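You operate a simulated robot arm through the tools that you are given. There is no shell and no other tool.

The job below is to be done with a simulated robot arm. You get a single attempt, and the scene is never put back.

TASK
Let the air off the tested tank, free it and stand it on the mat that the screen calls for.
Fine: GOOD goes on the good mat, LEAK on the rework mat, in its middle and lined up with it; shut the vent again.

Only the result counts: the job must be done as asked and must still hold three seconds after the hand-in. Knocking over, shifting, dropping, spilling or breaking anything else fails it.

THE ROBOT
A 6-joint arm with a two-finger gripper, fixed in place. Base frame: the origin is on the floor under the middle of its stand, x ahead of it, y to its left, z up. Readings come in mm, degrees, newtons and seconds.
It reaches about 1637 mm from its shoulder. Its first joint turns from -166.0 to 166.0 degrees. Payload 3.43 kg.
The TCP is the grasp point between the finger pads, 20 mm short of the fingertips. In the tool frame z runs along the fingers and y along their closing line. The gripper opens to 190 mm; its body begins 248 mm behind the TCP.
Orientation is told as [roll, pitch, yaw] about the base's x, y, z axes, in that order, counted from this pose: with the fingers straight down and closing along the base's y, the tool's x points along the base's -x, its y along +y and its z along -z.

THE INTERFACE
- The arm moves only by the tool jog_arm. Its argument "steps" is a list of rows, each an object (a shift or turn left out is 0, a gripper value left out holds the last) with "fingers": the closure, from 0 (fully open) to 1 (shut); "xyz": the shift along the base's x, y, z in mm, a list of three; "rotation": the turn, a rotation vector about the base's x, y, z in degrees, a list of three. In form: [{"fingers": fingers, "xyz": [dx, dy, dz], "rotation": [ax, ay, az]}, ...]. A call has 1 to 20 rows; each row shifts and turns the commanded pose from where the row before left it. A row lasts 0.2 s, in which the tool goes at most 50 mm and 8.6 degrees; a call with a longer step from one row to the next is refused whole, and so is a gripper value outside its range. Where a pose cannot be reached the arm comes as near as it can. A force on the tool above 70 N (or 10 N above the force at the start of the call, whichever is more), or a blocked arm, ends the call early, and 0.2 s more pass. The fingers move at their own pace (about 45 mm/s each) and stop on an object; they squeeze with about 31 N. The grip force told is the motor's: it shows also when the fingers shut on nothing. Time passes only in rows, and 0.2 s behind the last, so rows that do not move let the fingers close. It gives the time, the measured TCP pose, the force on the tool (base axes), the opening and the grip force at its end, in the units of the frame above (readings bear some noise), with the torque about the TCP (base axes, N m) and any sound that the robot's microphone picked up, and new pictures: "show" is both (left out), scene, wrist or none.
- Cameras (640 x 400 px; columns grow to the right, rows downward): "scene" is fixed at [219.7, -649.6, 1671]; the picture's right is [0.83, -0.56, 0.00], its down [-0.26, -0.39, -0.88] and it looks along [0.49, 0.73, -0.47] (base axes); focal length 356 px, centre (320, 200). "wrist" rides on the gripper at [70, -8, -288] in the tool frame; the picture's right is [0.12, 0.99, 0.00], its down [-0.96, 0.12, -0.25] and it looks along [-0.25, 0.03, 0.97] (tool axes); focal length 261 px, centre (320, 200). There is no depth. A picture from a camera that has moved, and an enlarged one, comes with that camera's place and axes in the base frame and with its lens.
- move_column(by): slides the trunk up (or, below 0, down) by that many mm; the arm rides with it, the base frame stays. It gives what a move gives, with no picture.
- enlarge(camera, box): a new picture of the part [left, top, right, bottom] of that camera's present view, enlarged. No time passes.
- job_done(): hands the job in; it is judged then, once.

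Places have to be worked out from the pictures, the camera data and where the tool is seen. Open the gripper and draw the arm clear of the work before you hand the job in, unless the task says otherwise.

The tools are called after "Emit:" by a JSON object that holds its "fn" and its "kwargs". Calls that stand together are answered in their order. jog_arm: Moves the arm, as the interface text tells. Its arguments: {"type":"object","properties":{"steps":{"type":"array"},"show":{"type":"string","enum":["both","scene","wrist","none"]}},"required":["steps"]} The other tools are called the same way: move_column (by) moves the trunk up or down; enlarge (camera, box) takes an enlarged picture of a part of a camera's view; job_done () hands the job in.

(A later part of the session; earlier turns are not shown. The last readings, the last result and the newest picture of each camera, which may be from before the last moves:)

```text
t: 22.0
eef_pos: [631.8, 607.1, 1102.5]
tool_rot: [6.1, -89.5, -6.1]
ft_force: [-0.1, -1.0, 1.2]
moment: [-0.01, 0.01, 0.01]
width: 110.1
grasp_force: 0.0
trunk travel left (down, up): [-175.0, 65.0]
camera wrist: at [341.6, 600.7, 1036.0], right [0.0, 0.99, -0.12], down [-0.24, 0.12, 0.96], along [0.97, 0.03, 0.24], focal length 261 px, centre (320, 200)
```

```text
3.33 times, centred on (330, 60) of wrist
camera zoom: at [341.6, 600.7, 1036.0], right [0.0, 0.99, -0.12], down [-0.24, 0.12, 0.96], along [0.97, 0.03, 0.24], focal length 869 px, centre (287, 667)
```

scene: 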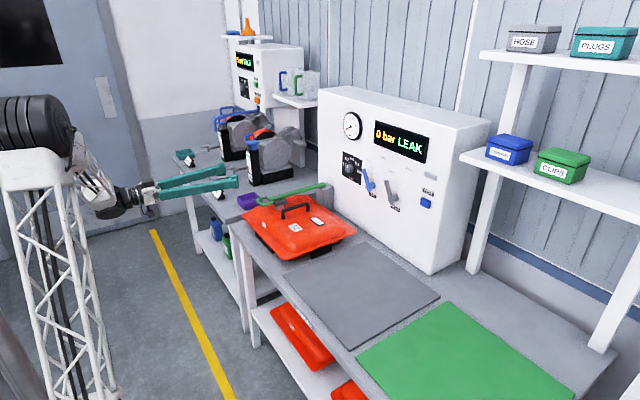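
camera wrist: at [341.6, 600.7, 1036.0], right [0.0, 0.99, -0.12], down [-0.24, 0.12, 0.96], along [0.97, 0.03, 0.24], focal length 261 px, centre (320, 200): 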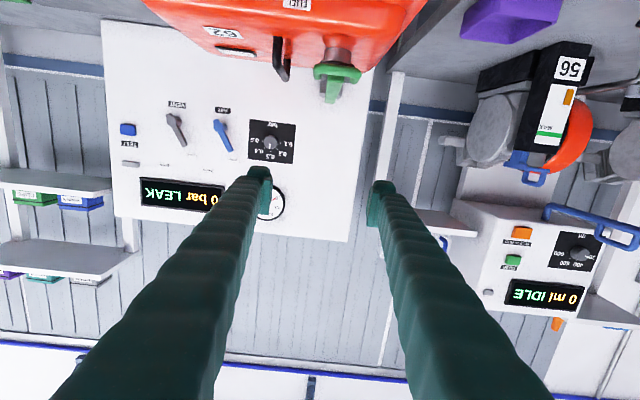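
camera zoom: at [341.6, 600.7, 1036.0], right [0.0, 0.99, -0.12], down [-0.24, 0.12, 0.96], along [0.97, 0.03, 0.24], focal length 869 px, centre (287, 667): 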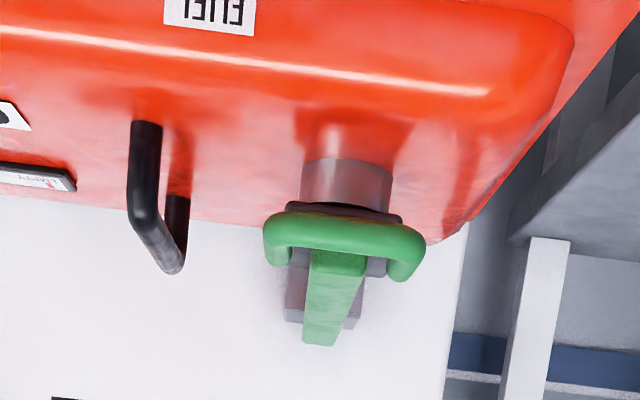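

The U centre appears at y≈613, z≈944, and the dome top is below about z 890, so horizontal fingers at z≈945 clear it. I'll lower in front of the tank, then advance with the fingers either side of the U.

Emit:
{"fn": "jog_arm", "kwargs": {"steps": [{"xyz": [0, 2, -40], "rotation": [0, -0.5, 0]}, {"xyz": [0, 2, -40]}, {"xyz": [0, 2, -40]}, {"xyz": [0, 0, -36]}, {"xyz": [25, 0, 0]}, {"xyz": [25, 0, 0]}, {"xyz": [25, 0, 0]}, {}]}}

Emit:
{"fn": "enlarge", "kwargs": {"camera": "scene", "box": [190, 150, 350, 260]}}

Emit:
{"fn": "enlarge", "kwargs": {"camera": "wrist", "box": [200, 80, 440, 260]}}

```text
t: 23.8
eef_pos: [707.0, 613.2, 947.2]
tool_rot: [27.0, -90.0, -27.1]
ft_force: [-0.6, 0.0, 0.2]
moment: [0.04, 0.0, 0.03]
width: 110.2
grasp_force: 0.1
trunk travel left (down, up): [-175.0, 65.0]
camera wrist: at [417.3, 606.9, 877.9], right [0.0, 0.99, -0.12], down [-0.25, 0.12, 0.96], along [0.97, 0.03, 0.24], focal length 261 px, centre (320, 200)
```

scene: 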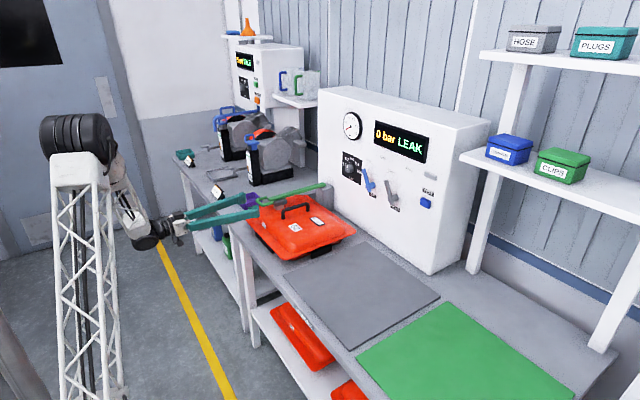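
wrist: 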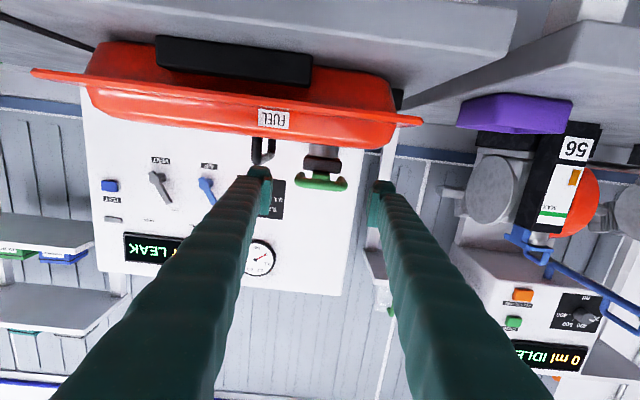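

```text
3.64 times, centred on (270, 205) of scene
camera zoom: at [219.7, -649.6, 1671.0], right [0.83, -0.56, 0.0], down [-0.26, -0.39, -0.88], along [0.49, 0.73, -0.47], focal length 1294 px, centre (502, 182)
```

zoom: 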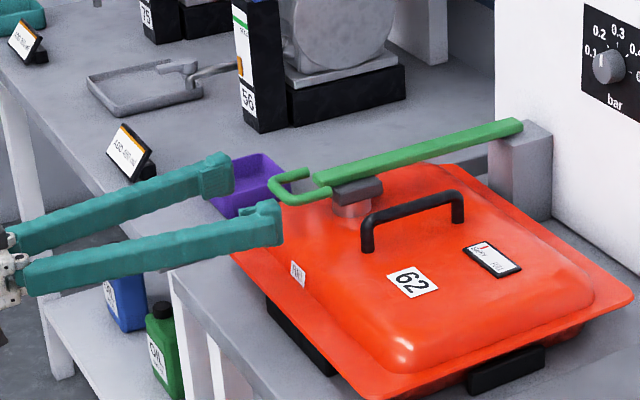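

```text
2.22 times, centred on (320, 170) of wrist
camera zoom: at [417.3, 606.9, 877.9], right [0.0, 0.99, -0.12], down [-0.25, 0.12, 0.96], along [0.97, 0.03, 0.24], focal length 579 px, centre (320, 267)
```

zoom: 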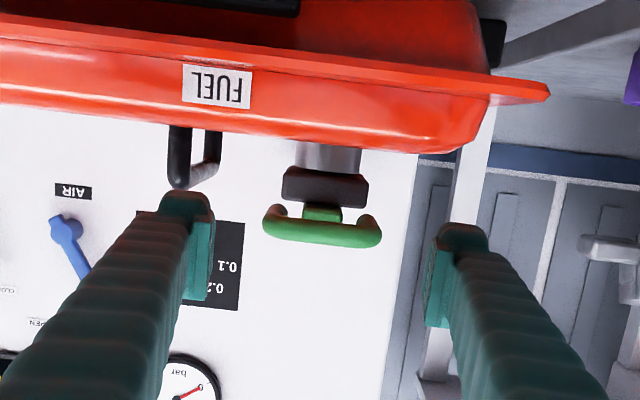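

The U is centred between the fingers at y≈616, z≈943. I'll advance the last 68 mm, closing onto the U's outer sides.

Emit:
{"fn": "jog_arm", "kwargs": {"steps": [{"xyz": [20, 3, -4]}, {"xyz": [20, 0, 0]}, {"xyz": [15, 0, 0]}, {"xyz": [13, 0, 0]}, {"fingers": 0.52}, {}, {}]}}

Emit:
{"fn": "enlarge", "kwargs": {"camera": "scene", "box": [190, 150, 350, 260]}}

Emit:
{"fn": "enlarge", "kwargs": {"camera": "wrist", "box": [200, 80, 440, 260]}}

```text
t: 25.4
eef_pos: [773.8, 616.1, 942.6]
tool_rot: [25.6, -89.9, -25.7]
ft_force: [0.3, -0.6, 0.5]
moment: [-0.02, -0.03, 0.02]
width: 91.1
grasp_force: 0.0
trunk travel left (down, up): [-175.0, 65.0]
camera wrist: at [485.2, 609.1, 873.8], right [0.0, 0.99, -0.12], down [-0.25, 0.12, 0.96], along [0.97, 0.03, 0.24], focal length 261 px, centre (320, 200)
```

scene: 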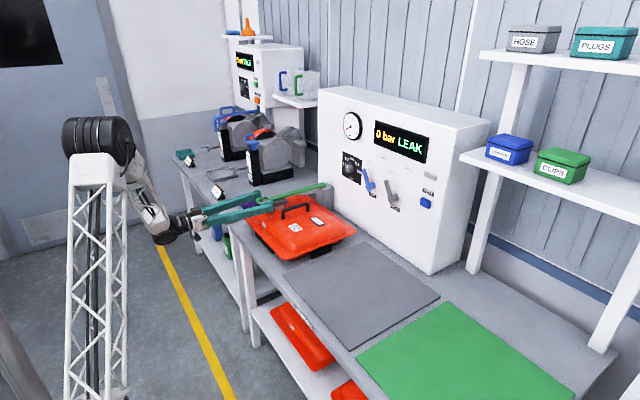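
wrist: 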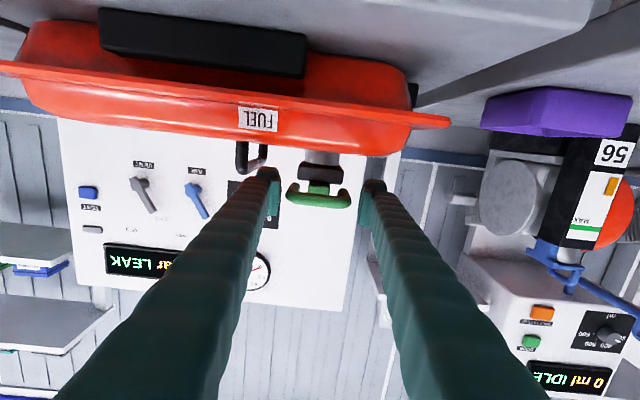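

```text
3.64 times, centred on (270, 205) of scene
camera zoom: at [219.7, -649.6, 1671.0], right [0.83, -0.56, 0.0], down [-0.26, -0.39, -0.88], along [0.49, 0.73, -0.47], focal length 1294 px, centre (502, 182)
```

zoom: 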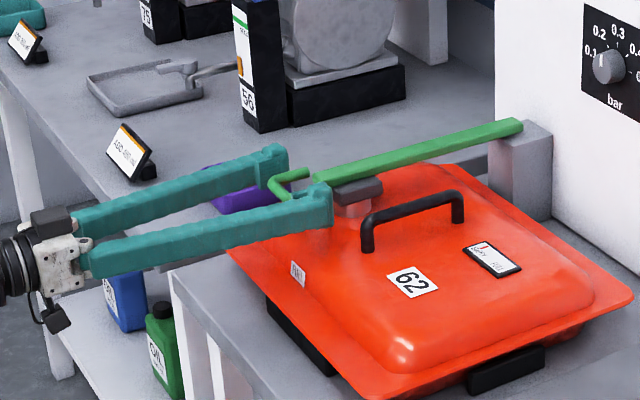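

```text
2.22 times, centred on (320, 170) of wrist
camera zoom: at [485.2, 609.1, 873.8], right [0.0, 0.99, -0.12], down [-0.25, 0.12, 0.96], along [0.97, 0.03, 0.24], focal length 579 px, centre (320, 267)
```

zoom: 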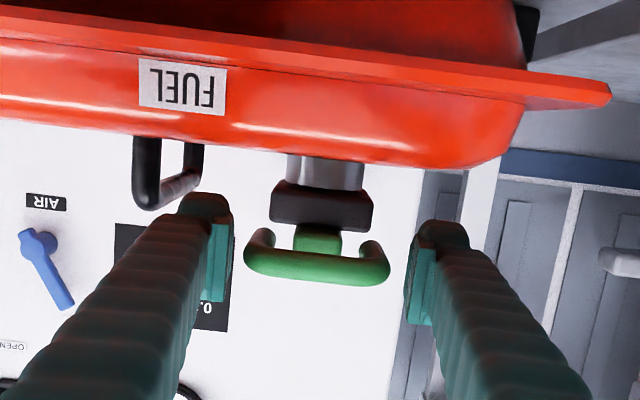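

The fingers straddle the U well. Now I'll close to grip its sides.

Emit:
{"fn": "jog_arm", "kwargs": {"steps": [{"fingers": 0.65}, {}, {"fingers": 0.8}, {}, {}]}}

Emit:
{"fn": "enlarge", "kwargs": {"camera": "wrist", "box": [200, 80, 440, 260]}}

```text
t: 26.6
eef_pos: [774.4, 615.3, 943.6]
tool_rot: [27.8, -89.9, -28.1]
ft_force: [-11.4, -19.1, -3.4]
moment: [-0.16, 0.46, 0.2]
width: 74.9
grasp_force: 44.9
trunk travel left (down, up): [-175.0, 65.0]
camera wrist: at [485.3, 607.9, 874.0], right [0.0, 0.99, -0.12], down [-0.25, 0.12, 0.96], along [0.97, 0.03, 0.24], focal length 261 px, centre (320, 200)
```

scene: 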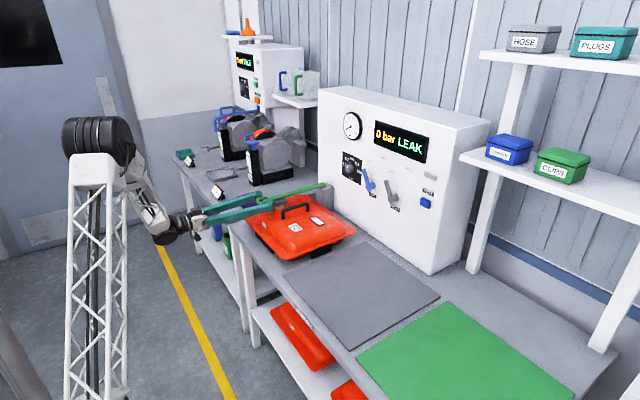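
wrist: 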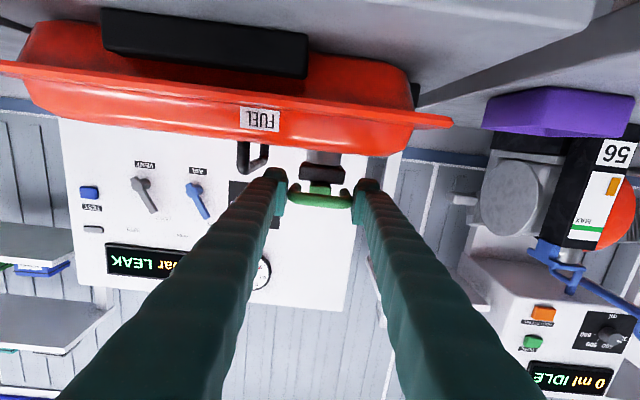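

```text
2.22 times, centred on (320, 170) of wrist
camera zoom: at [485.3, 607.9, 874.0], right [0.0, 0.99, -0.12], down [-0.25, 0.12, 0.96], along [0.97, 0.03, 0.24], focal length 579 px, centre (320, 267)
```

zoom: 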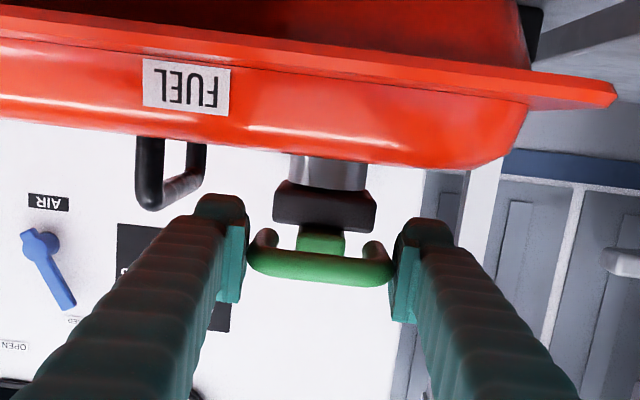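

The U is gripped (75 mm), with a small −y load, so I'll nudge 2 mm to −y and then lift gently about the hinge by ~6° to see whether the lever comes up.

Emit:
{"fn": "jog_arm", "kwargs": {"steps": [{"xyz": [0, -2, 0]}, {"xyz": [0.2, 0, 5]}, {"xyz": [0.2, 0, 6]}, {"xyz": [0.6, 0, 10]}, {"xyz": [0.9, 0, 10]}, {}]}}

Emit:
{"fn": "enlarge", "kwargs": {"camera": "scene", "box": [190, 150, 350, 260]}}

Emit:
{"fn": "enlarge", "kwargs": {"camera": "wrist", "box": [200, 80, 440, 260]}}

```text
t: 28.0
eef_pos: [775.3, 614.9, 975.6]
tool_rot: [35.9, -89.9, -36.1]
ft_force: [-15.4, -9.8, -3.2]
moment: [0.05, 1.07, 0.19]
width: 75.0
grasp_force: 45.1
trunk travel left (down, up): [-175.0, 65.0]
camera wrist: at [487.0, 607.2, 905.6], right [0.0, 0.99, -0.12], down [-0.25, 0.12, 0.96], along [0.97, 0.03, 0.24], focal length 261 px, centre (320, 200)
```

scene: 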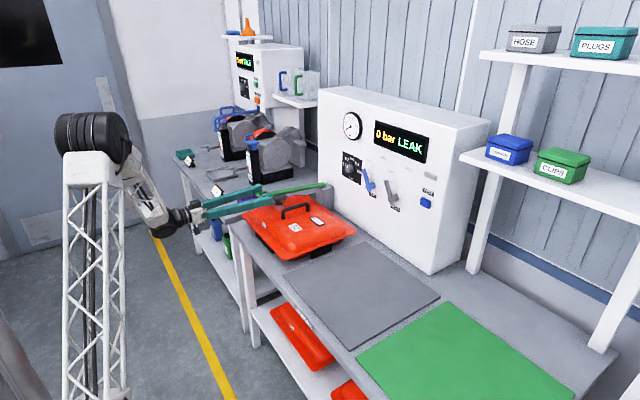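
wrist: 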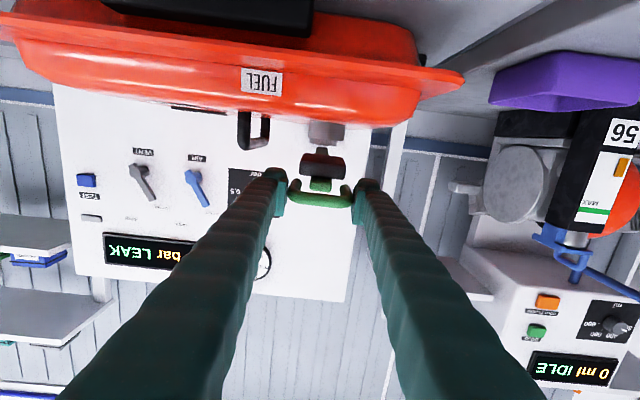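

```text
3.64 times, centred on (270, 205) of scene
camera zoom: at [219.7, -649.6, 1671.0], right [0.83, -0.56, 0.0], down [-0.26, -0.39, -0.88], along [0.49, 0.73, -0.47], focal length 1294 px, centre (502, 182)
```

zoom: 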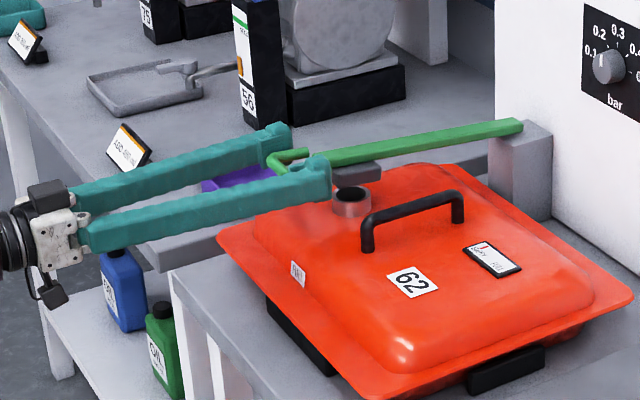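

```text
2.22 times, centred on (320, 170) of wrist
camera zoom: at [487.0, 607.2, 905.6], right [0.0, 0.99, -0.12], down [-0.25, 0.12, 0.96], along [0.97, 0.03, 0.24], focal length 579 px, centre (320, 267)
```

zoom: 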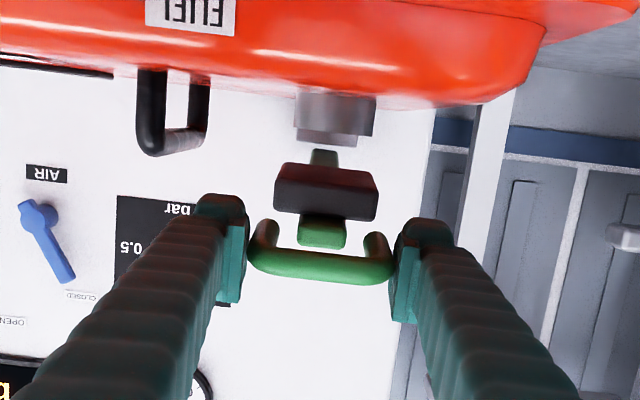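

The lever lifts freely and its seal pad has come off the tank's neck. I'll continue along the hinge arc up to about 36° and check.

Emit:
{"fn": "jog_arm", "kwargs": {"steps": [{"xyz": [2.05, 0, 15.57]}, {"xyz": [2.87, 0, 15.44]}, {"xyz": [3.66, 0, 15.28]}, {"xyz": [4.46, 0, 15.06]}, {"xyz": [5.25, 0, 14.8]}, {"xyz": [6.01, 0, 14.51]}, {"xyz": [6.76, 0, 14.18]}, {"xyz": [7.49, 0, 13.8]}, {"xyz": [8.21, 0, 13.39]}, {"xyz": [8.89, 0, 12.95]}, {}]}}

Emit:
{"fn": "enlarge", "kwargs": {"camera": "scene", "box": [220, 120, 380, 230]}}

Emit:
{"fn": "enlarge", "kwargs": {"camera": "wrist", "box": [200, 80, 440, 260]}}

```text
t: 30.4
eef_pos: [829.9, 614.9, 1120.5]
tool_rot: [118.2, -90.0, -118.3]
ft_force: [-19.8, -0.4, 11.2]
moment: [0.1, 0.38, -0.18]
width: 75.7
grasp_force: 45.4
trunk travel left (down, up): [-175.0, 65.0]
camera wrist: at [542.1, 607.1, 1051.1], right [0.0, 0.99, -0.12], down [-0.25, 0.11, 0.96], along [0.97, 0.03, 0.25], focal length 261 px, centre (320, 200)
```

scene: 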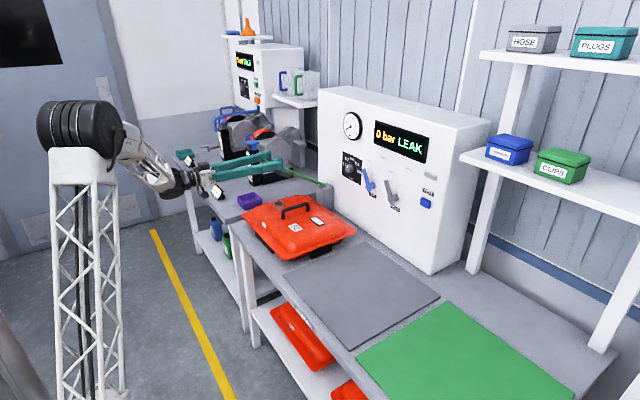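
wrist: 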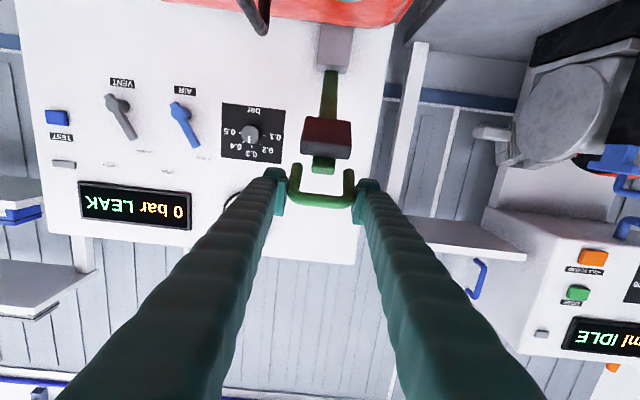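

```text
3.64 times, centred on (300, 175) of scene
camera zoom: at [219.7, -649.6, 1671.0], right [0.83, -0.56, 0.0], down [-0.26, -0.39, -0.88], along [0.49, 0.73, -0.47], focal length 1294 px, centre (393, 291)
```

zoom: 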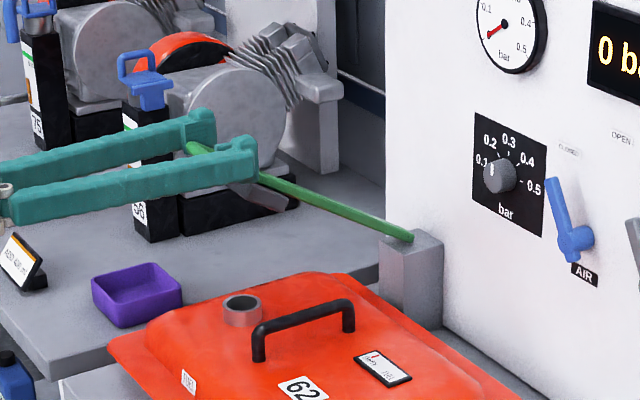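

```text
2.22 times, centred on (320, 170) of wrist
camera zoom: at [542.1, 607.1, 1051.1], right [0.0, 0.99, -0.12], down [-0.25, 0.11, 0.96], along [0.97, 0.03, 0.25], focal length 579 px, centre (320, 267)
```

zoom: 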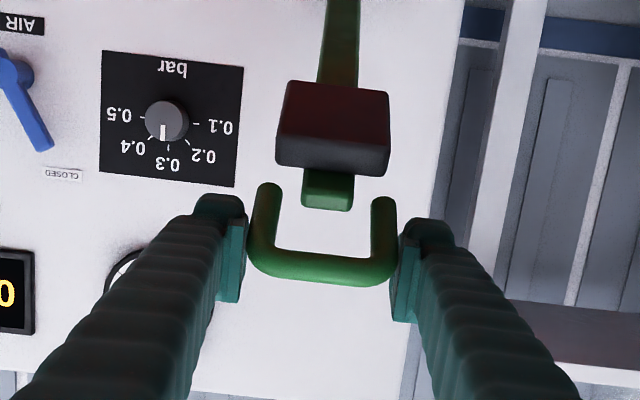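

The lever is following nicely. The radial force suggests the hinge is slightly further off (x≈1088), so I'll continue the arc with that radius to about 70°.

Emit:
{"fn": "jog_arm", "kwargs": {"steps": [{"xyz": [9.2, 0, 13.6]}, {"xyz": [10.0, 0, 13.0]}, {"xyz": [10.9, 0, 12.2]}, {"xyz": [11.57, 0, 11.6]}, {"xyz": [12.13, 0, 10.98]}, {"xyz": [12.73, 0, 10.32]}, {"xyz": [13.23, 0, 9.63]}, {"xyz": [13.7, 0, 8.94]}, {"xyz": [14.17, 0, 8.22]}, {"xyz": [14.57, 0, 7.44]}, {"xyz": [14.95, 0, 6.69]}, {"xyz": [15.26, 0, 5.91]}, {}]}}

Emit:
{"fn": "enlarge", "kwargs": {"camera": "scene", "box": [220, 90, 400, 230]}}

Emit:
{"fn": "enlarge", "kwargs": {"camera": "wrist", "box": [200, 80, 440, 260]}}

```text
t: 33.2
eef_pos: [983.3, 614.4, 1239.9]
tool_rot: [123.7, -89.9, -123.9]
ft_force: [-8.3, 7.3, 21.1]
moment: [0.28, 0.43, 0.01]
width: 75.6
grasp_force: 44.9
trunk travel left (down, up): [-175.0, 65.0]
camera wrist: at [694.2, 607.1, 1170.1], right [0.0, 0.99, -0.12], down [-0.25, 0.11, 0.96], along [0.97, 0.03, 0.25], focal length 261 px, centre (320, 200)
```

scene: 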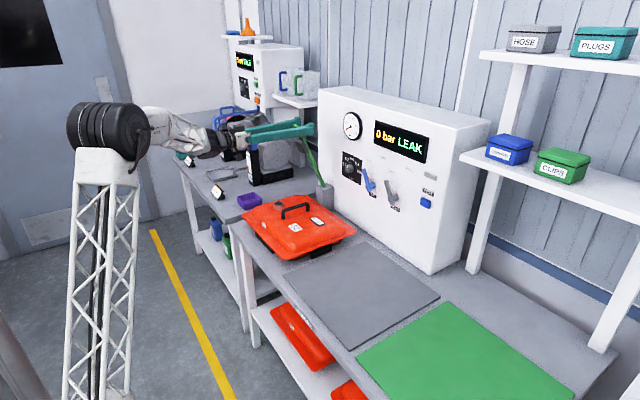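
wrist: 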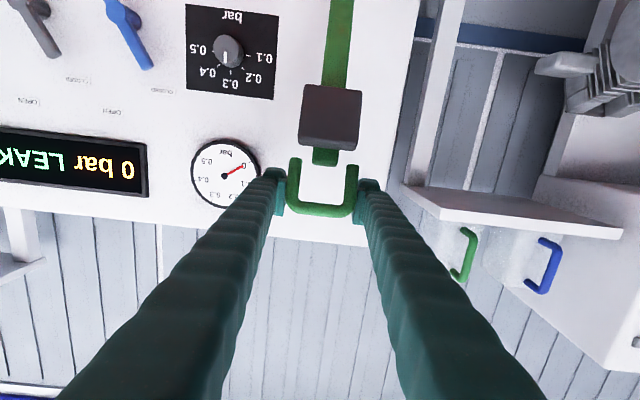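

```text
2.86 times, centred on (310, 160) of scene
camera zoom: at [219.7, -649.6, 1671.0], right [0.83, -0.56, 0.0], down [-0.26, -0.39, -0.88], along [0.49, 0.73, -0.47], focal length 1016 px, centre (349, 314)
```

zoom: 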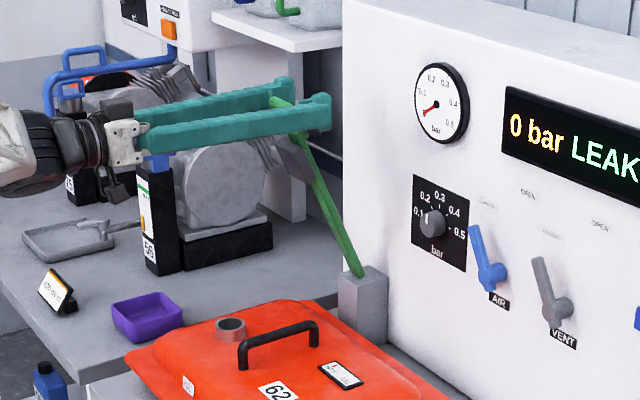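

```text
2.22 times, centred on (320, 170) of wrist
camera zoom: at [694.2, 607.1, 1170.1], right [0.0, 0.99, -0.12], down [-0.25, 0.11, 0.96], along [0.97, 0.03, 0.25], focal length 579 px, centre (320, 267)
```

zoom: 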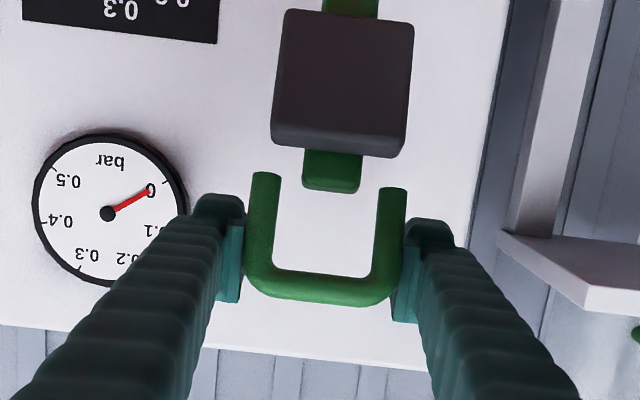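

The lever is at about 70°. I'll bring it to nearly vertical, keeping the fingertips about 25 mm off the panel behind it.

Emit:
{"fn": "jog_arm", "kwargs": {"steps": [{"xyz": [15.5, 0, 5.8]}, {"xyz": [15.8, 0, 4.8]}, {"xyz": [16.0, 0, 3.8]}, {"xyz": [16.2, 0, 2.8]}, {"xyz": [16.3, 0, 2.0]}, {"xyz": [14.0, 0, 1.0]}, {}]}}

Emit:
{"fn": "enlarge", "kwargs": {"camera": "scene", "box": [220, 90, 400, 230]}}

Emit:
{"fn": "enlarge", "kwargs": {"camera": "wrist", "box": [200, 80, 440, 260]}}

```text
t: 34.8
eef_pos: [1076.3, 615.8, 1259.2]
tool_rot: [59.8, -89.9, -59.9]
ft_force: [-2.2, 8.0, 14.1]
moment: [0.36, 0.55, -0.18]
width: 75.7
grasp_force: 45.4
trunk travel left (down, up): [-175.0, 65.0]
camera wrist: at [788.4, 607.2, 1189.0], right [0.0, 0.99, -0.12], down [-0.25, 0.12, 0.96], along [0.97, 0.03, 0.25], focal length 261 px, centre (320, 200)
```

scene: 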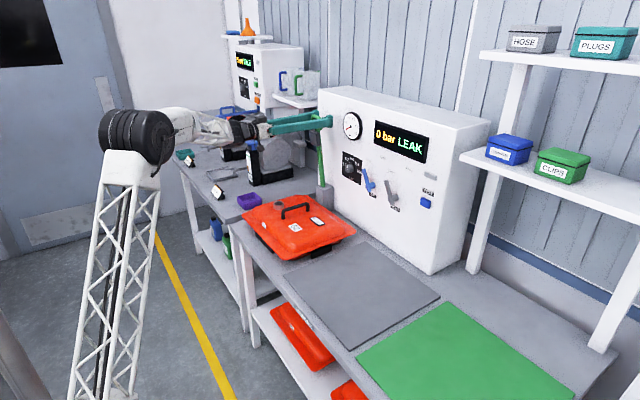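
wrist: 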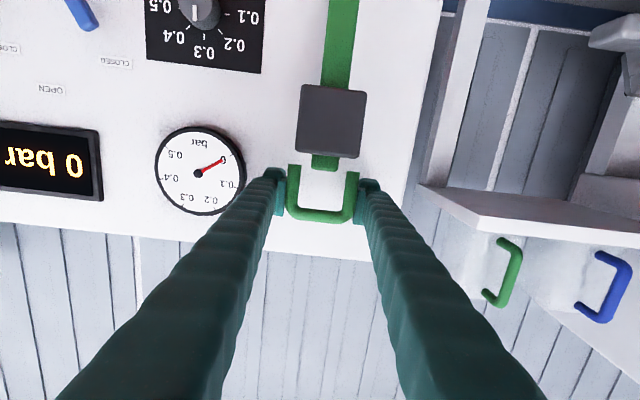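

```text
2.86 times, centred on (310, 160) of scene
camera zoom: at [219.7, -649.6, 1671.0], right [0.83, -0.56, 0.0], down [-0.26, -0.39, -0.88], along [0.49, 0.73, -0.47], focal length 1016 px, centre (349, 314)
```

zoom: 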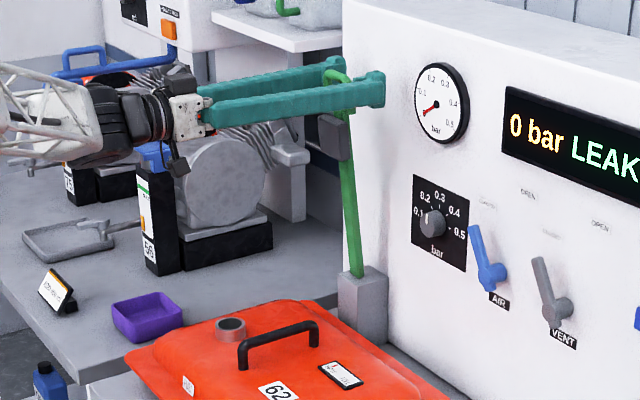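

```text
2.22 times, centred on (320, 170) of wrist
camera zoom: at [788.4, 607.2, 1189.0], right [0.0, 0.99, -0.12], down [-0.25, 0.12, 0.96], along [0.97, 0.03, 0.25], focal length 579 px, centre (320, 267)
```

zoom: 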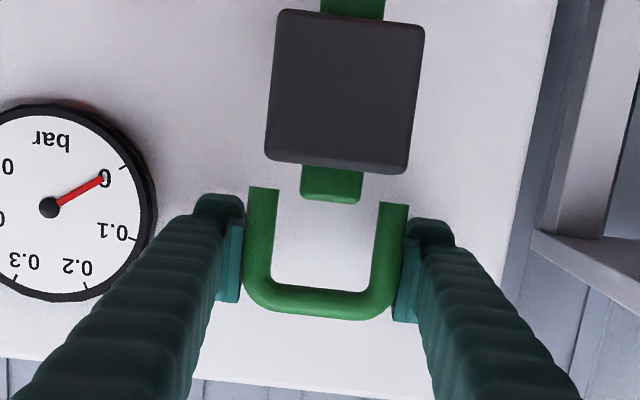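

The lever is within a few degrees of vertical. I'll push it about 12 mm further, leaving roughly 15 mm between fingertips and panel, and check the forces.

Emit:
{"fn": "jog_arm", "kwargs": {"steps": [{"xyz": [6, 0, 0]}, {"xyz": [6, 0, 0]}, {}]}}

Emit:
{"fn": "enlarge", "kwargs": {"camera": "scene", "box": [270, 90, 370, 220]}}

```text
t: 35.6
eef_pos: [1089.4, 614.3, 1258.8]
tool_rot: [75.3, -89.9, -75.3]
ft_force: [-3.5, 8.0, 15.5]
moment: [0.28, 1.06, -0.23]
width: 75.9
grasp_force: 45.5
trunk travel left (down, up): [-175.0, 65.0]
camera wrist: at [800.6, 607.2, 1189.2], right [0.0, 0.99, -0.12], down [-0.25, 0.11, 0.96], along [0.97, 0.03, 0.25], focal length 261 px, centre (320, 200)
```

scene: 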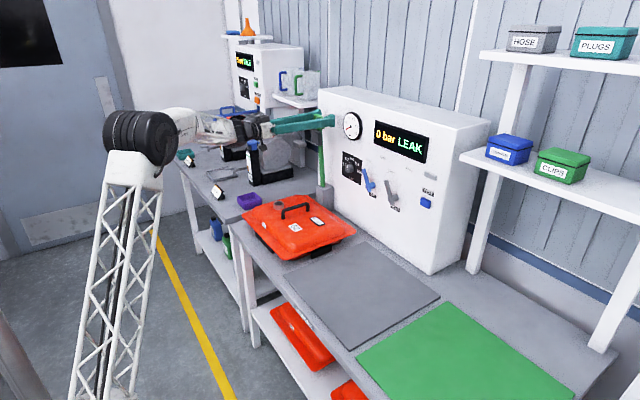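
wrist: 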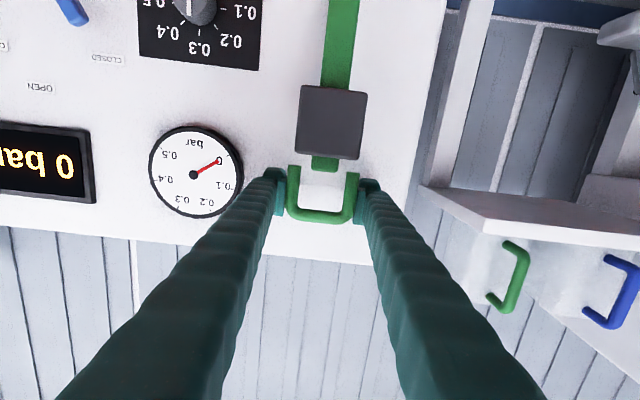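

```text
3.08 times, centred on (320, 155) of scene
camera zoom: at [219.7, -649.6, 1671.0], right [0.83, -0.56, 0.0], down [-0.26, -0.39, -0.88], along [0.49, 0.73, -0.47], focal length 1095 px, centre (320, 338)
```

zoom: 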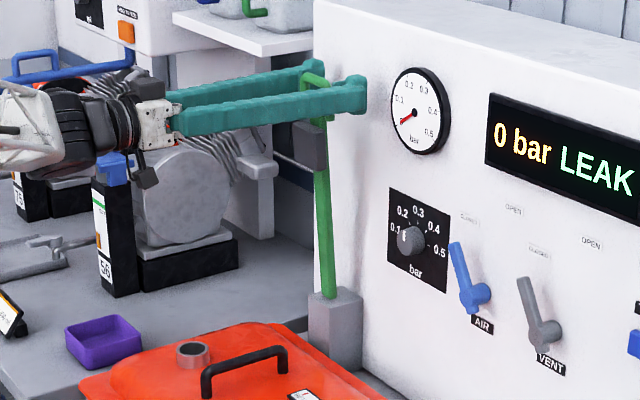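

The readings balance (3.5 N × 0.31 m against about 1 N·m of pad friction), so the lever itself is close to neutral near vertical. I'll nudge 5 mm further, then just loosen the fingers and see whether it stays up.

Emit:
{"fn": "jog_arm", "kwargs": {"steps": [{"xyz": [5, 0, 0]}, {"fingers": 0.58}]}}

Emit:
{"fn": "enlarge", "kwargs": {"camera": "wrist", "box": [200, 80, 440, 260]}}

Emit:
{"fn": "enlarge", "kwargs": {"camera": "scene", "box": [270, 90, 370, 220]}}

```text
t: 36.2
eef_pos: [1094.0, 617.1, 1255.2]
tool_rot: [-2.8, -89.8, 2.7]
ft_force: [-0.8, 0.6, -0.1]
moment: [-0.03, 0.01, -0.09]
width: 79.5
grasp_force: 0.1
trunk travel left (down, up): [-175.0, 65.0]
camera wrist: at [805.8, 608.5, 1186.9], right [0.0, 0.99, -0.12], down [-0.24, 0.12, 0.96], along [0.97, 0.03, 0.24], focal length 261 px, centre (320, 200)
```

scene: 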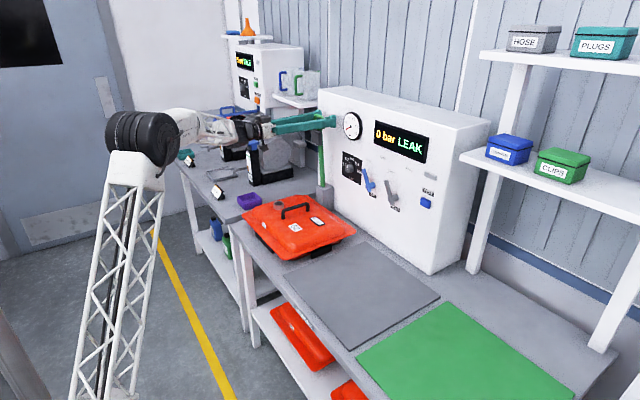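
wrist: 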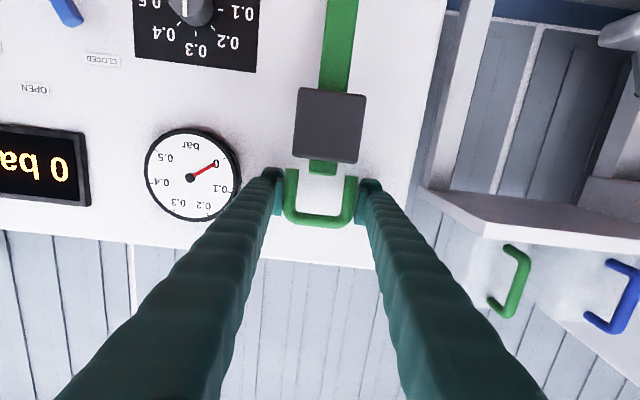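

```text
2.22 times, centred on (320, 170) of wrist
camera zoom: at [805.8, 608.5, 1186.9], right [0.0, 0.99, -0.12], down [-0.24, 0.12, 0.96], along [0.97, 0.03, 0.24], focal length 579 px, centre (320, 267)
```

zoom: 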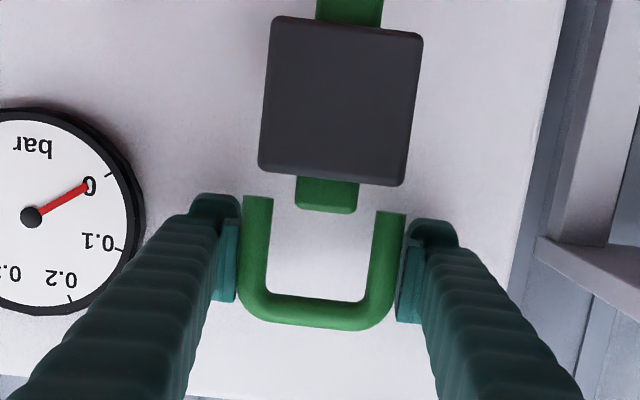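

```text
3.08 times, centred on (320, 155) of scene
camera zoom: at [219.7, -649.6, 1671.0], right [0.83, -0.56, 0.0], down [-0.26, -0.39, -0.88], along [0.49, 0.73, -0.47], focal length 1095 px, centre (320, 338)
```

zoom: 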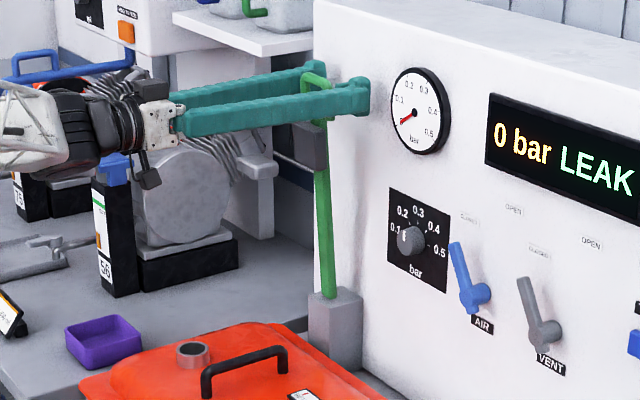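

The fingers are free (no force) and the lever still stands. I'll wait a second to confirm it isn't falling back.

Emit:
{"fn": "jog_arm", "kwargs": {"steps": [{"fingers": 0.57}, {}, {}, {}, {}, {}], "show": "wrist"}}

Emit:
{"fn": "enlarge", "kwargs": {"camera": "scene", "box": [270, 90, 370, 220]}}

```text
t: 37.6
eef_pos: [1096.2, 615.0, 1256.3]
tool_rot: [24.5, -89.9, -24.7]
ft_force: [0.0, 0.1, -0.5]
moment: [0.02, -0.02, 0.02]
width: 81.7
grasp_force: 0.2
trunk travel left (down, up): [-175.0, 65.0]
camera wrist: at [806.4, 607.0, 1188.2], right [0.0, 0.99, -0.12], down [-0.25, 0.12, 0.96], along [0.97, 0.03, 0.24], focal length 261 px, centre (320, 200)
```

wrist: 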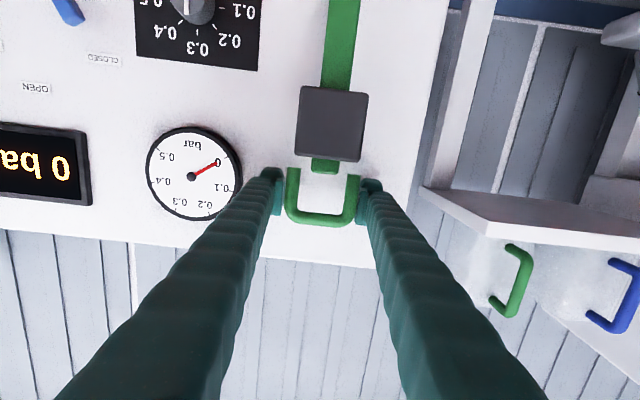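

```text
3.08 times, centred on (320, 155) of scene
camera zoom: at [219.7, -649.6, 1671.0], right [0.83, -0.56, 0.0], down [-0.26, -0.39, -0.88], along [0.49, 0.73, -0.47], focal length 1095 px, centre (320, 338)
```

zoom: 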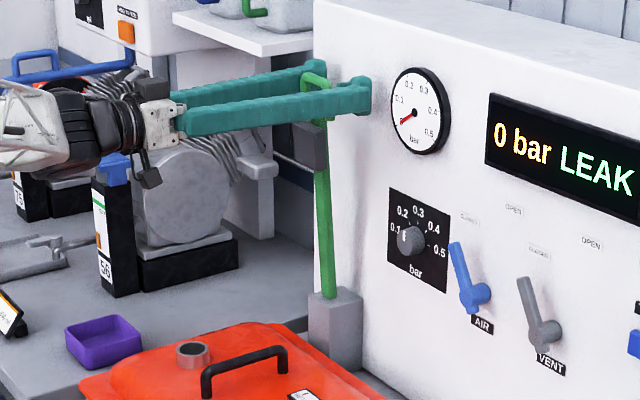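

The lever stays up on its own. I'll open a little, back straight out, and turn the tool down above the tank's black handle.

Emit:
{"fn": "jog_arm", "kwargs": {"steps": [{"fingers": 0.5}, {}, {"xyz": [-15, 0, 0]}, {"xyz": [-30, 0, 0]}, {"xyz": [-45, 0, 0]}, {"xyz": [-45, 0, 0]}, {"xyz": [-45, 0, 0]}, {"xyz": [-40, 0, 0]}, {}], "show": "both"}}

```text
t: 39.6
eef_pos: [874.2, 615.5, 1256.9]
tool_rot: [33.1, -89.9, -33.1]
ft_force: [-0.4, -0.5, -0.4]
moment: [-0.01, 0.02, 0.05]
width: 95.0
grasp_force: 0.1
trunk travel left (down, up): [-175.0, 65.0]
camera wrist: at [586.3, 606.9, 1187.8], right [0.0, 0.99, -0.12], down [-0.25, 0.12, 0.96], along [0.97, 0.03, 0.24], focal length 261 px, centre (320, 200)
```

scene: 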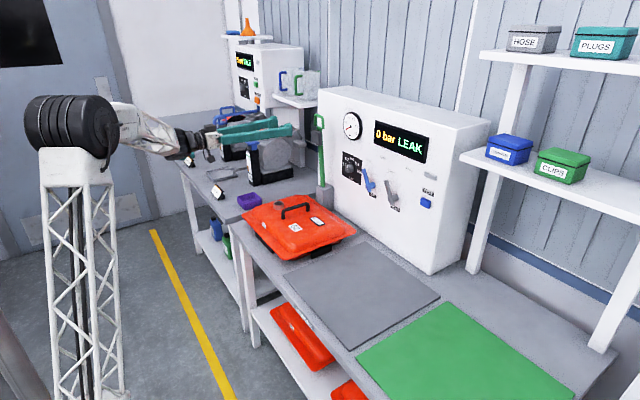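
wrist: 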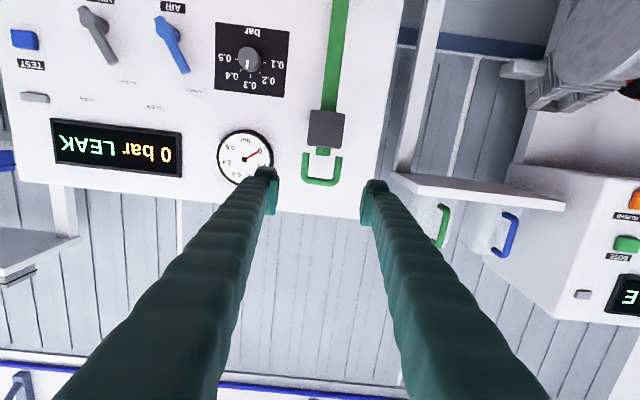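

The lever is clear and standing. Now I'll rotate the tool to point down above the tank handle.

Emit:
{"fn": "jog_arm", "kwargs": {"steps": [{"xyz": [-4, -10, -15.2], "rotation": [0, 8.2, 0]}, {"xyz": [-4, -10, -15.2], "rotation": [0, 8.2, 0]}, {"xyz": [-4, -10, -15.2], "rotation": [0, 8.2, 0]}, {"xyz": [-4, -10, -15.2], "rotation": [0, 8.2, 0]}, {"xyz": [-4, -10, -15.2], "rotation": [0, 8.2, 0]}, {"xyz": [-4, -10, -15.2], "rotation": [0, 8.2, 0]}, {"xyz": [-4, -10, -15.2], "rotation": [0, 8.2, 0]}, {"xyz": [-4, -10, -15.2], "rotation": [0, 8.2, 0]}, {"xyz": [-4, -10, -15.2], "rotation": [0, 8.2, 0]}, {"xyz": [-4, -10, -15.2], "rotation": [0, 8.2, 0]}, {"xyz": [-4, -10, -15.2], "rotation": [0, 8.0, 0]}, {}]}}

Emit:
{"fn": "enlarge", "kwargs": {"camera": "wrist", "box": [200, 60, 520, 260]}}

Emit:
{"fn": "enlarge", "kwargs": {"camera": "scene", "box": [220, 100, 400, 270]}}

```text
t: 42.2
eef_pos: [830.6, 504.2, 1090.0]
tool_rot: [-0.1, 0.2, 0.0]
ft_force: [0.7, 0.2, -0.3]
moment: [-0.04, 0.11, -0.02]
width: 95.0
grasp_force: 0.0
trunk travel left (down, up): [-175.0, 65.0]
camera wrist: at [761.2, 497.3, 1378.3], right [-0.12, 0.99, 0.0], down [0.96, 0.12, 0.24], along [0.24, 0.03, -0.97], focal length 261 px, centre (320, 200)
```

scene: 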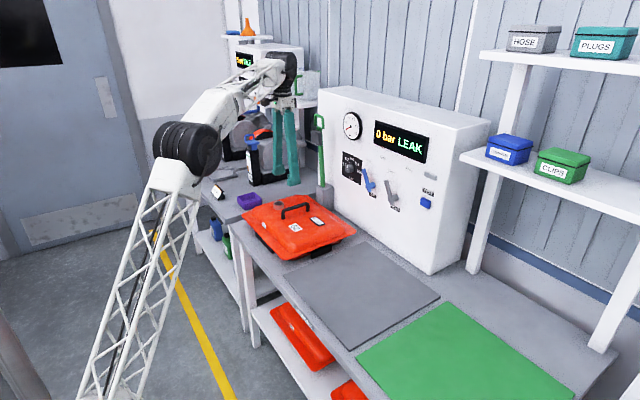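
wrist: 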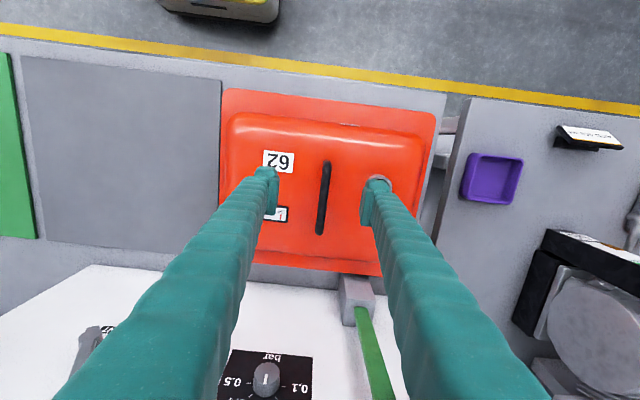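

```text
2.00 times, centred on (360, 160) of wrist
camera zoom: at [761.2, 497.3, 1378.3], right [-0.12, 0.99, 0.0], down [0.96, 0.12, 0.24], along [0.24, 0.03, -0.97], focal length 521 px, centre (240, 280)
```

zoom: 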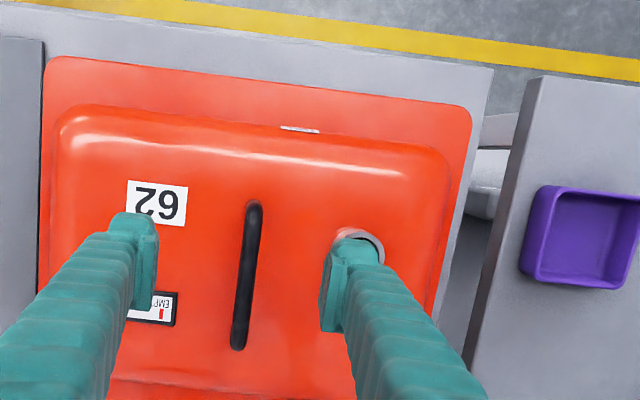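

```text
2.35 times, centred on (310, 185) of scene
camera zoom: at [219.7, -649.6, 1671.0], right [0.83, -0.56, 0.0], down [-0.26, -0.39, -0.88], along [0.49, 0.73, -0.47], focal length 837 px, centre (344, 235)
```

zoom: 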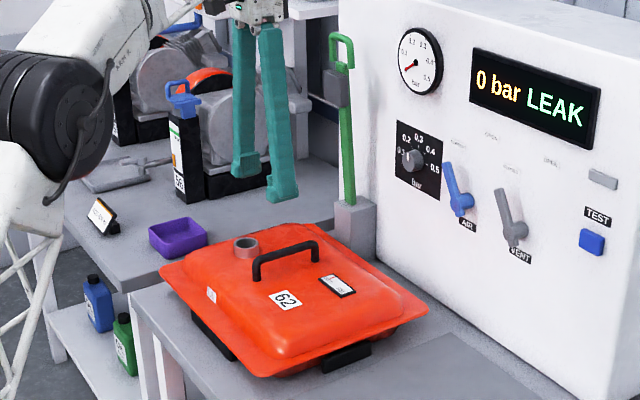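

I measure the tank rim at x 700–1045, y 310–713, so its centre is about (872, 512), with the handle centred on it at y≈514, z≈928. I'll narrow the fingers to about 60 mm to clear the neck, move over the handle, and descend part way.

Emit:
{"fn": "jog_arm", "kwargs": {"steps": [{"fingers": 0.68, "xyz": [20, 5, 0]}, {"xyz": [20, 4.5, 0]}, {"xyz": [1, 0, -30]}, {"xyz": [0, 0, -35]}, {"xyz": [0, 0, -30]}, {}]}}

Emit:
{"fn": "enlarge", "kwargs": {"camera": "wrist", "box": [200, 80, 440, 280]}}

Emit:
{"fn": "enlarge", "kwargs": {"camera": "scene", "box": [240, 120, 360, 260]}}

```text
t: 43.6
eef_pos: [871.7, 512.8, 995.0]
tool_rot: [0.0, 0.1, -0.1]
ft_force: [-0.5, 0.2, -0.5]
moment: [0.01, 0.0, -0.04]
width: 60.8
grasp_force: 0.1
trunk travel left (down, up): [-175.0, 65.0]
camera wrist: at [800.8, 506.2, 1283.0], right [-0.12, 0.99, 0.0], down [0.96, 0.11, 0.25], along [0.24, 0.03, -0.97], focal length 261 px, centre (320, 200)
```

scene: 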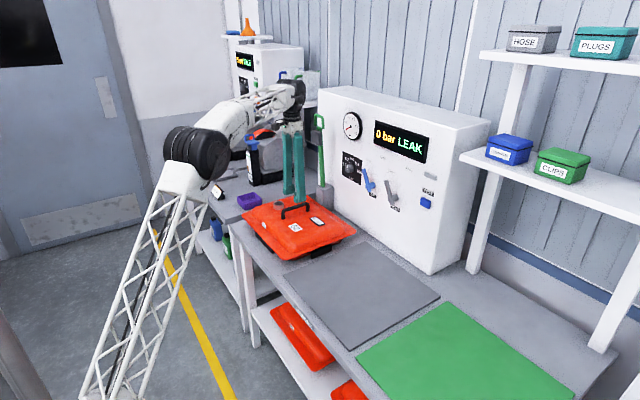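
wrist: 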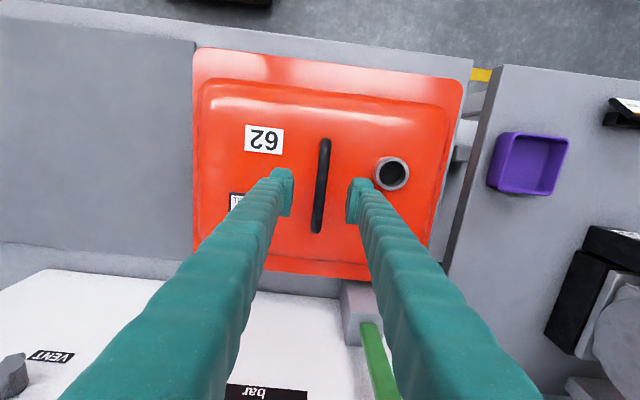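

```text
2.00 times, centred on (320, 180) of wrist
camera zoom: at [800.8, 506.2, 1283.0], right [-0.12, 0.99, 0.0], down [0.96, 0.11, 0.25], along [0.24, 0.03, -0.97], focal length 521 px, centre (320, 240)
```

zoom: 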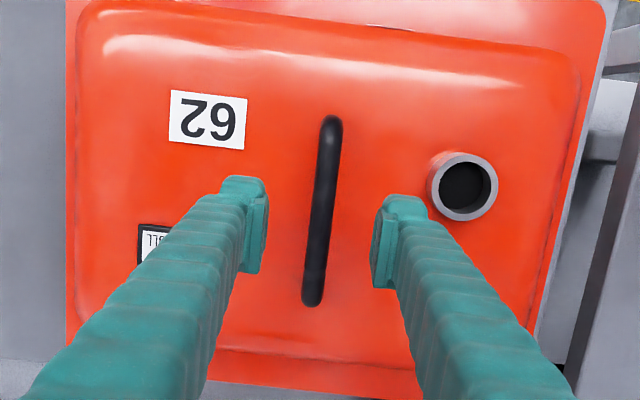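

```text
2.86 times, centred on (300, 190) of scene
camera zoom: at [219.7, -649.6, 1671.0], right [0.83, -0.56, 0.0], down [-0.26, -0.39, -0.88], along [0.49, 0.73, -0.47], focal length 1016 px, centre (377, 229)
```

zoom: 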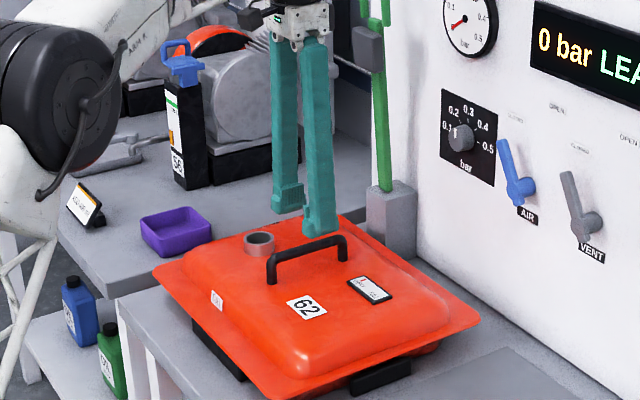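

The handle sits centred between the fingers (in y about 513 once the camera bias is removed). I'll descend to bar height, with the tips about 20 mm above the dome, and close on it.

Emit:
{"fn": "jog_arm", "kwargs": {"steps": [{"xyz": [0, 0.5, -25]}, {"xyz": [0, 0, -20]}, {"xyz": [0, 0, -12]}, {"xyz": [0, 0, -8]}, {}, {"fingers": 0.8}, {"fingers": 1.0}, {}, {}, {}]}}

Emit:
{"fn": "enlarge", "kwargs": {"camera": "wrist", "box": [200, 80, 440, 280]}}

Emit:
{"fn": "enlarge", "kwargs": {"camera": "scene", "box": [240, 150, 360, 260]}}

```text
t: 45.8
eef_pos: [871.6, 514.2, 928.2]
tool_rot: [-0.1, 0.0, 0.0]
ft_force: [2.0, 5.0, -1.1]
moment: [-0.02, -0.11, 0.04]
width: 13.5
grasp_force: 31.1
trunk travel left (down, up): [-175.0, 65.0]
camera wrist: at [800.6, 507.2, 1218.4], right [-0.12, 0.99, 0.0], down [0.96, 0.12, 0.25], along [0.24, 0.03, -0.97], focal length 261 px, centre (320, 200)
```

scene: 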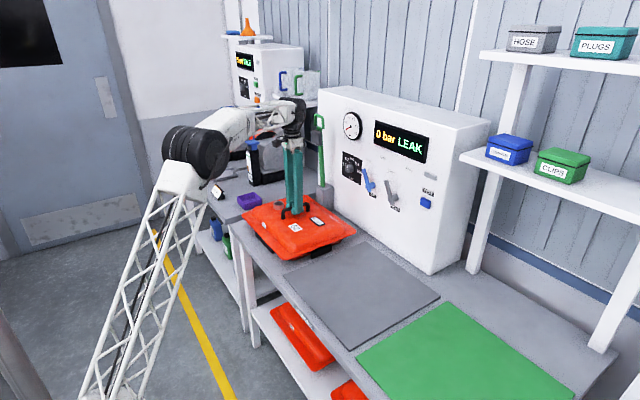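
wrist: 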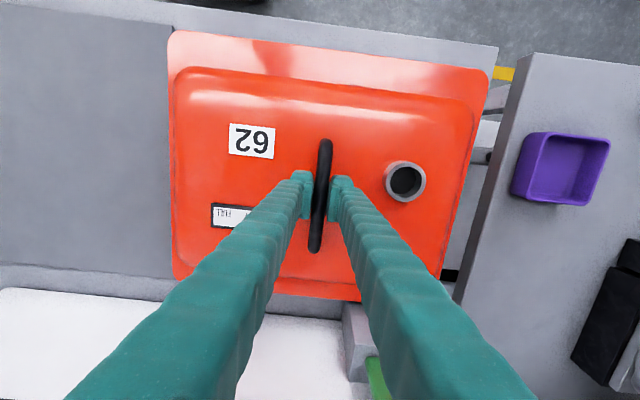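

```text
2.00 times, centred on (320, 180) of wrist
camera zoom: at [800.6, 507.2, 1218.4], right [-0.12, 0.99, 0.0], down [0.96, 0.12, 0.25], along [0.24, 0.03, -0.97], focal length 521 px, centre (320, 240)
```

zoom: 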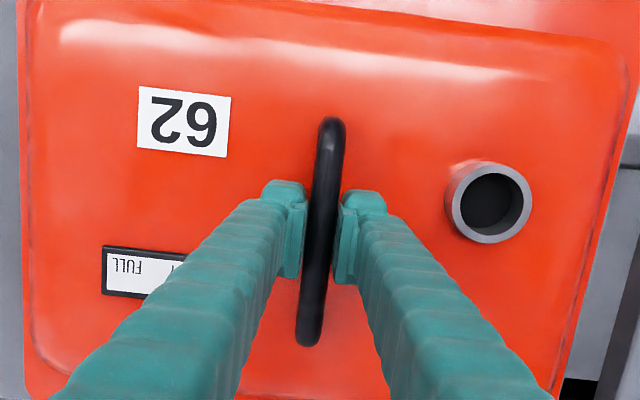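

```text
3.64 times, centred on (300, 205) of scene
camera zoom: at [219.7, -649.6, 1671.0], right [0.83, -0.56, 0.0], down [-0.26, -0.39, -0.88], along [0.49, 0.73, -0.47], focal length 1294 px, centre (393, 182)
```

zoom: 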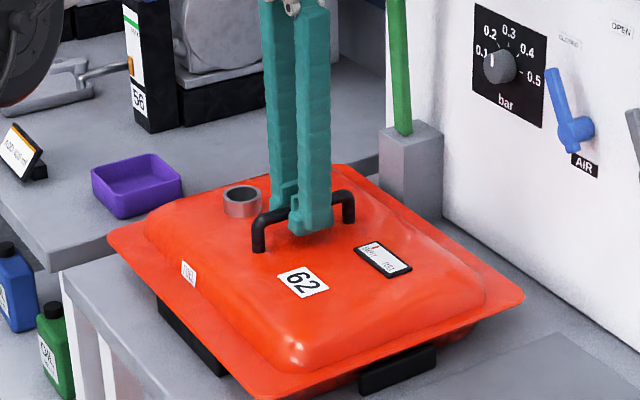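

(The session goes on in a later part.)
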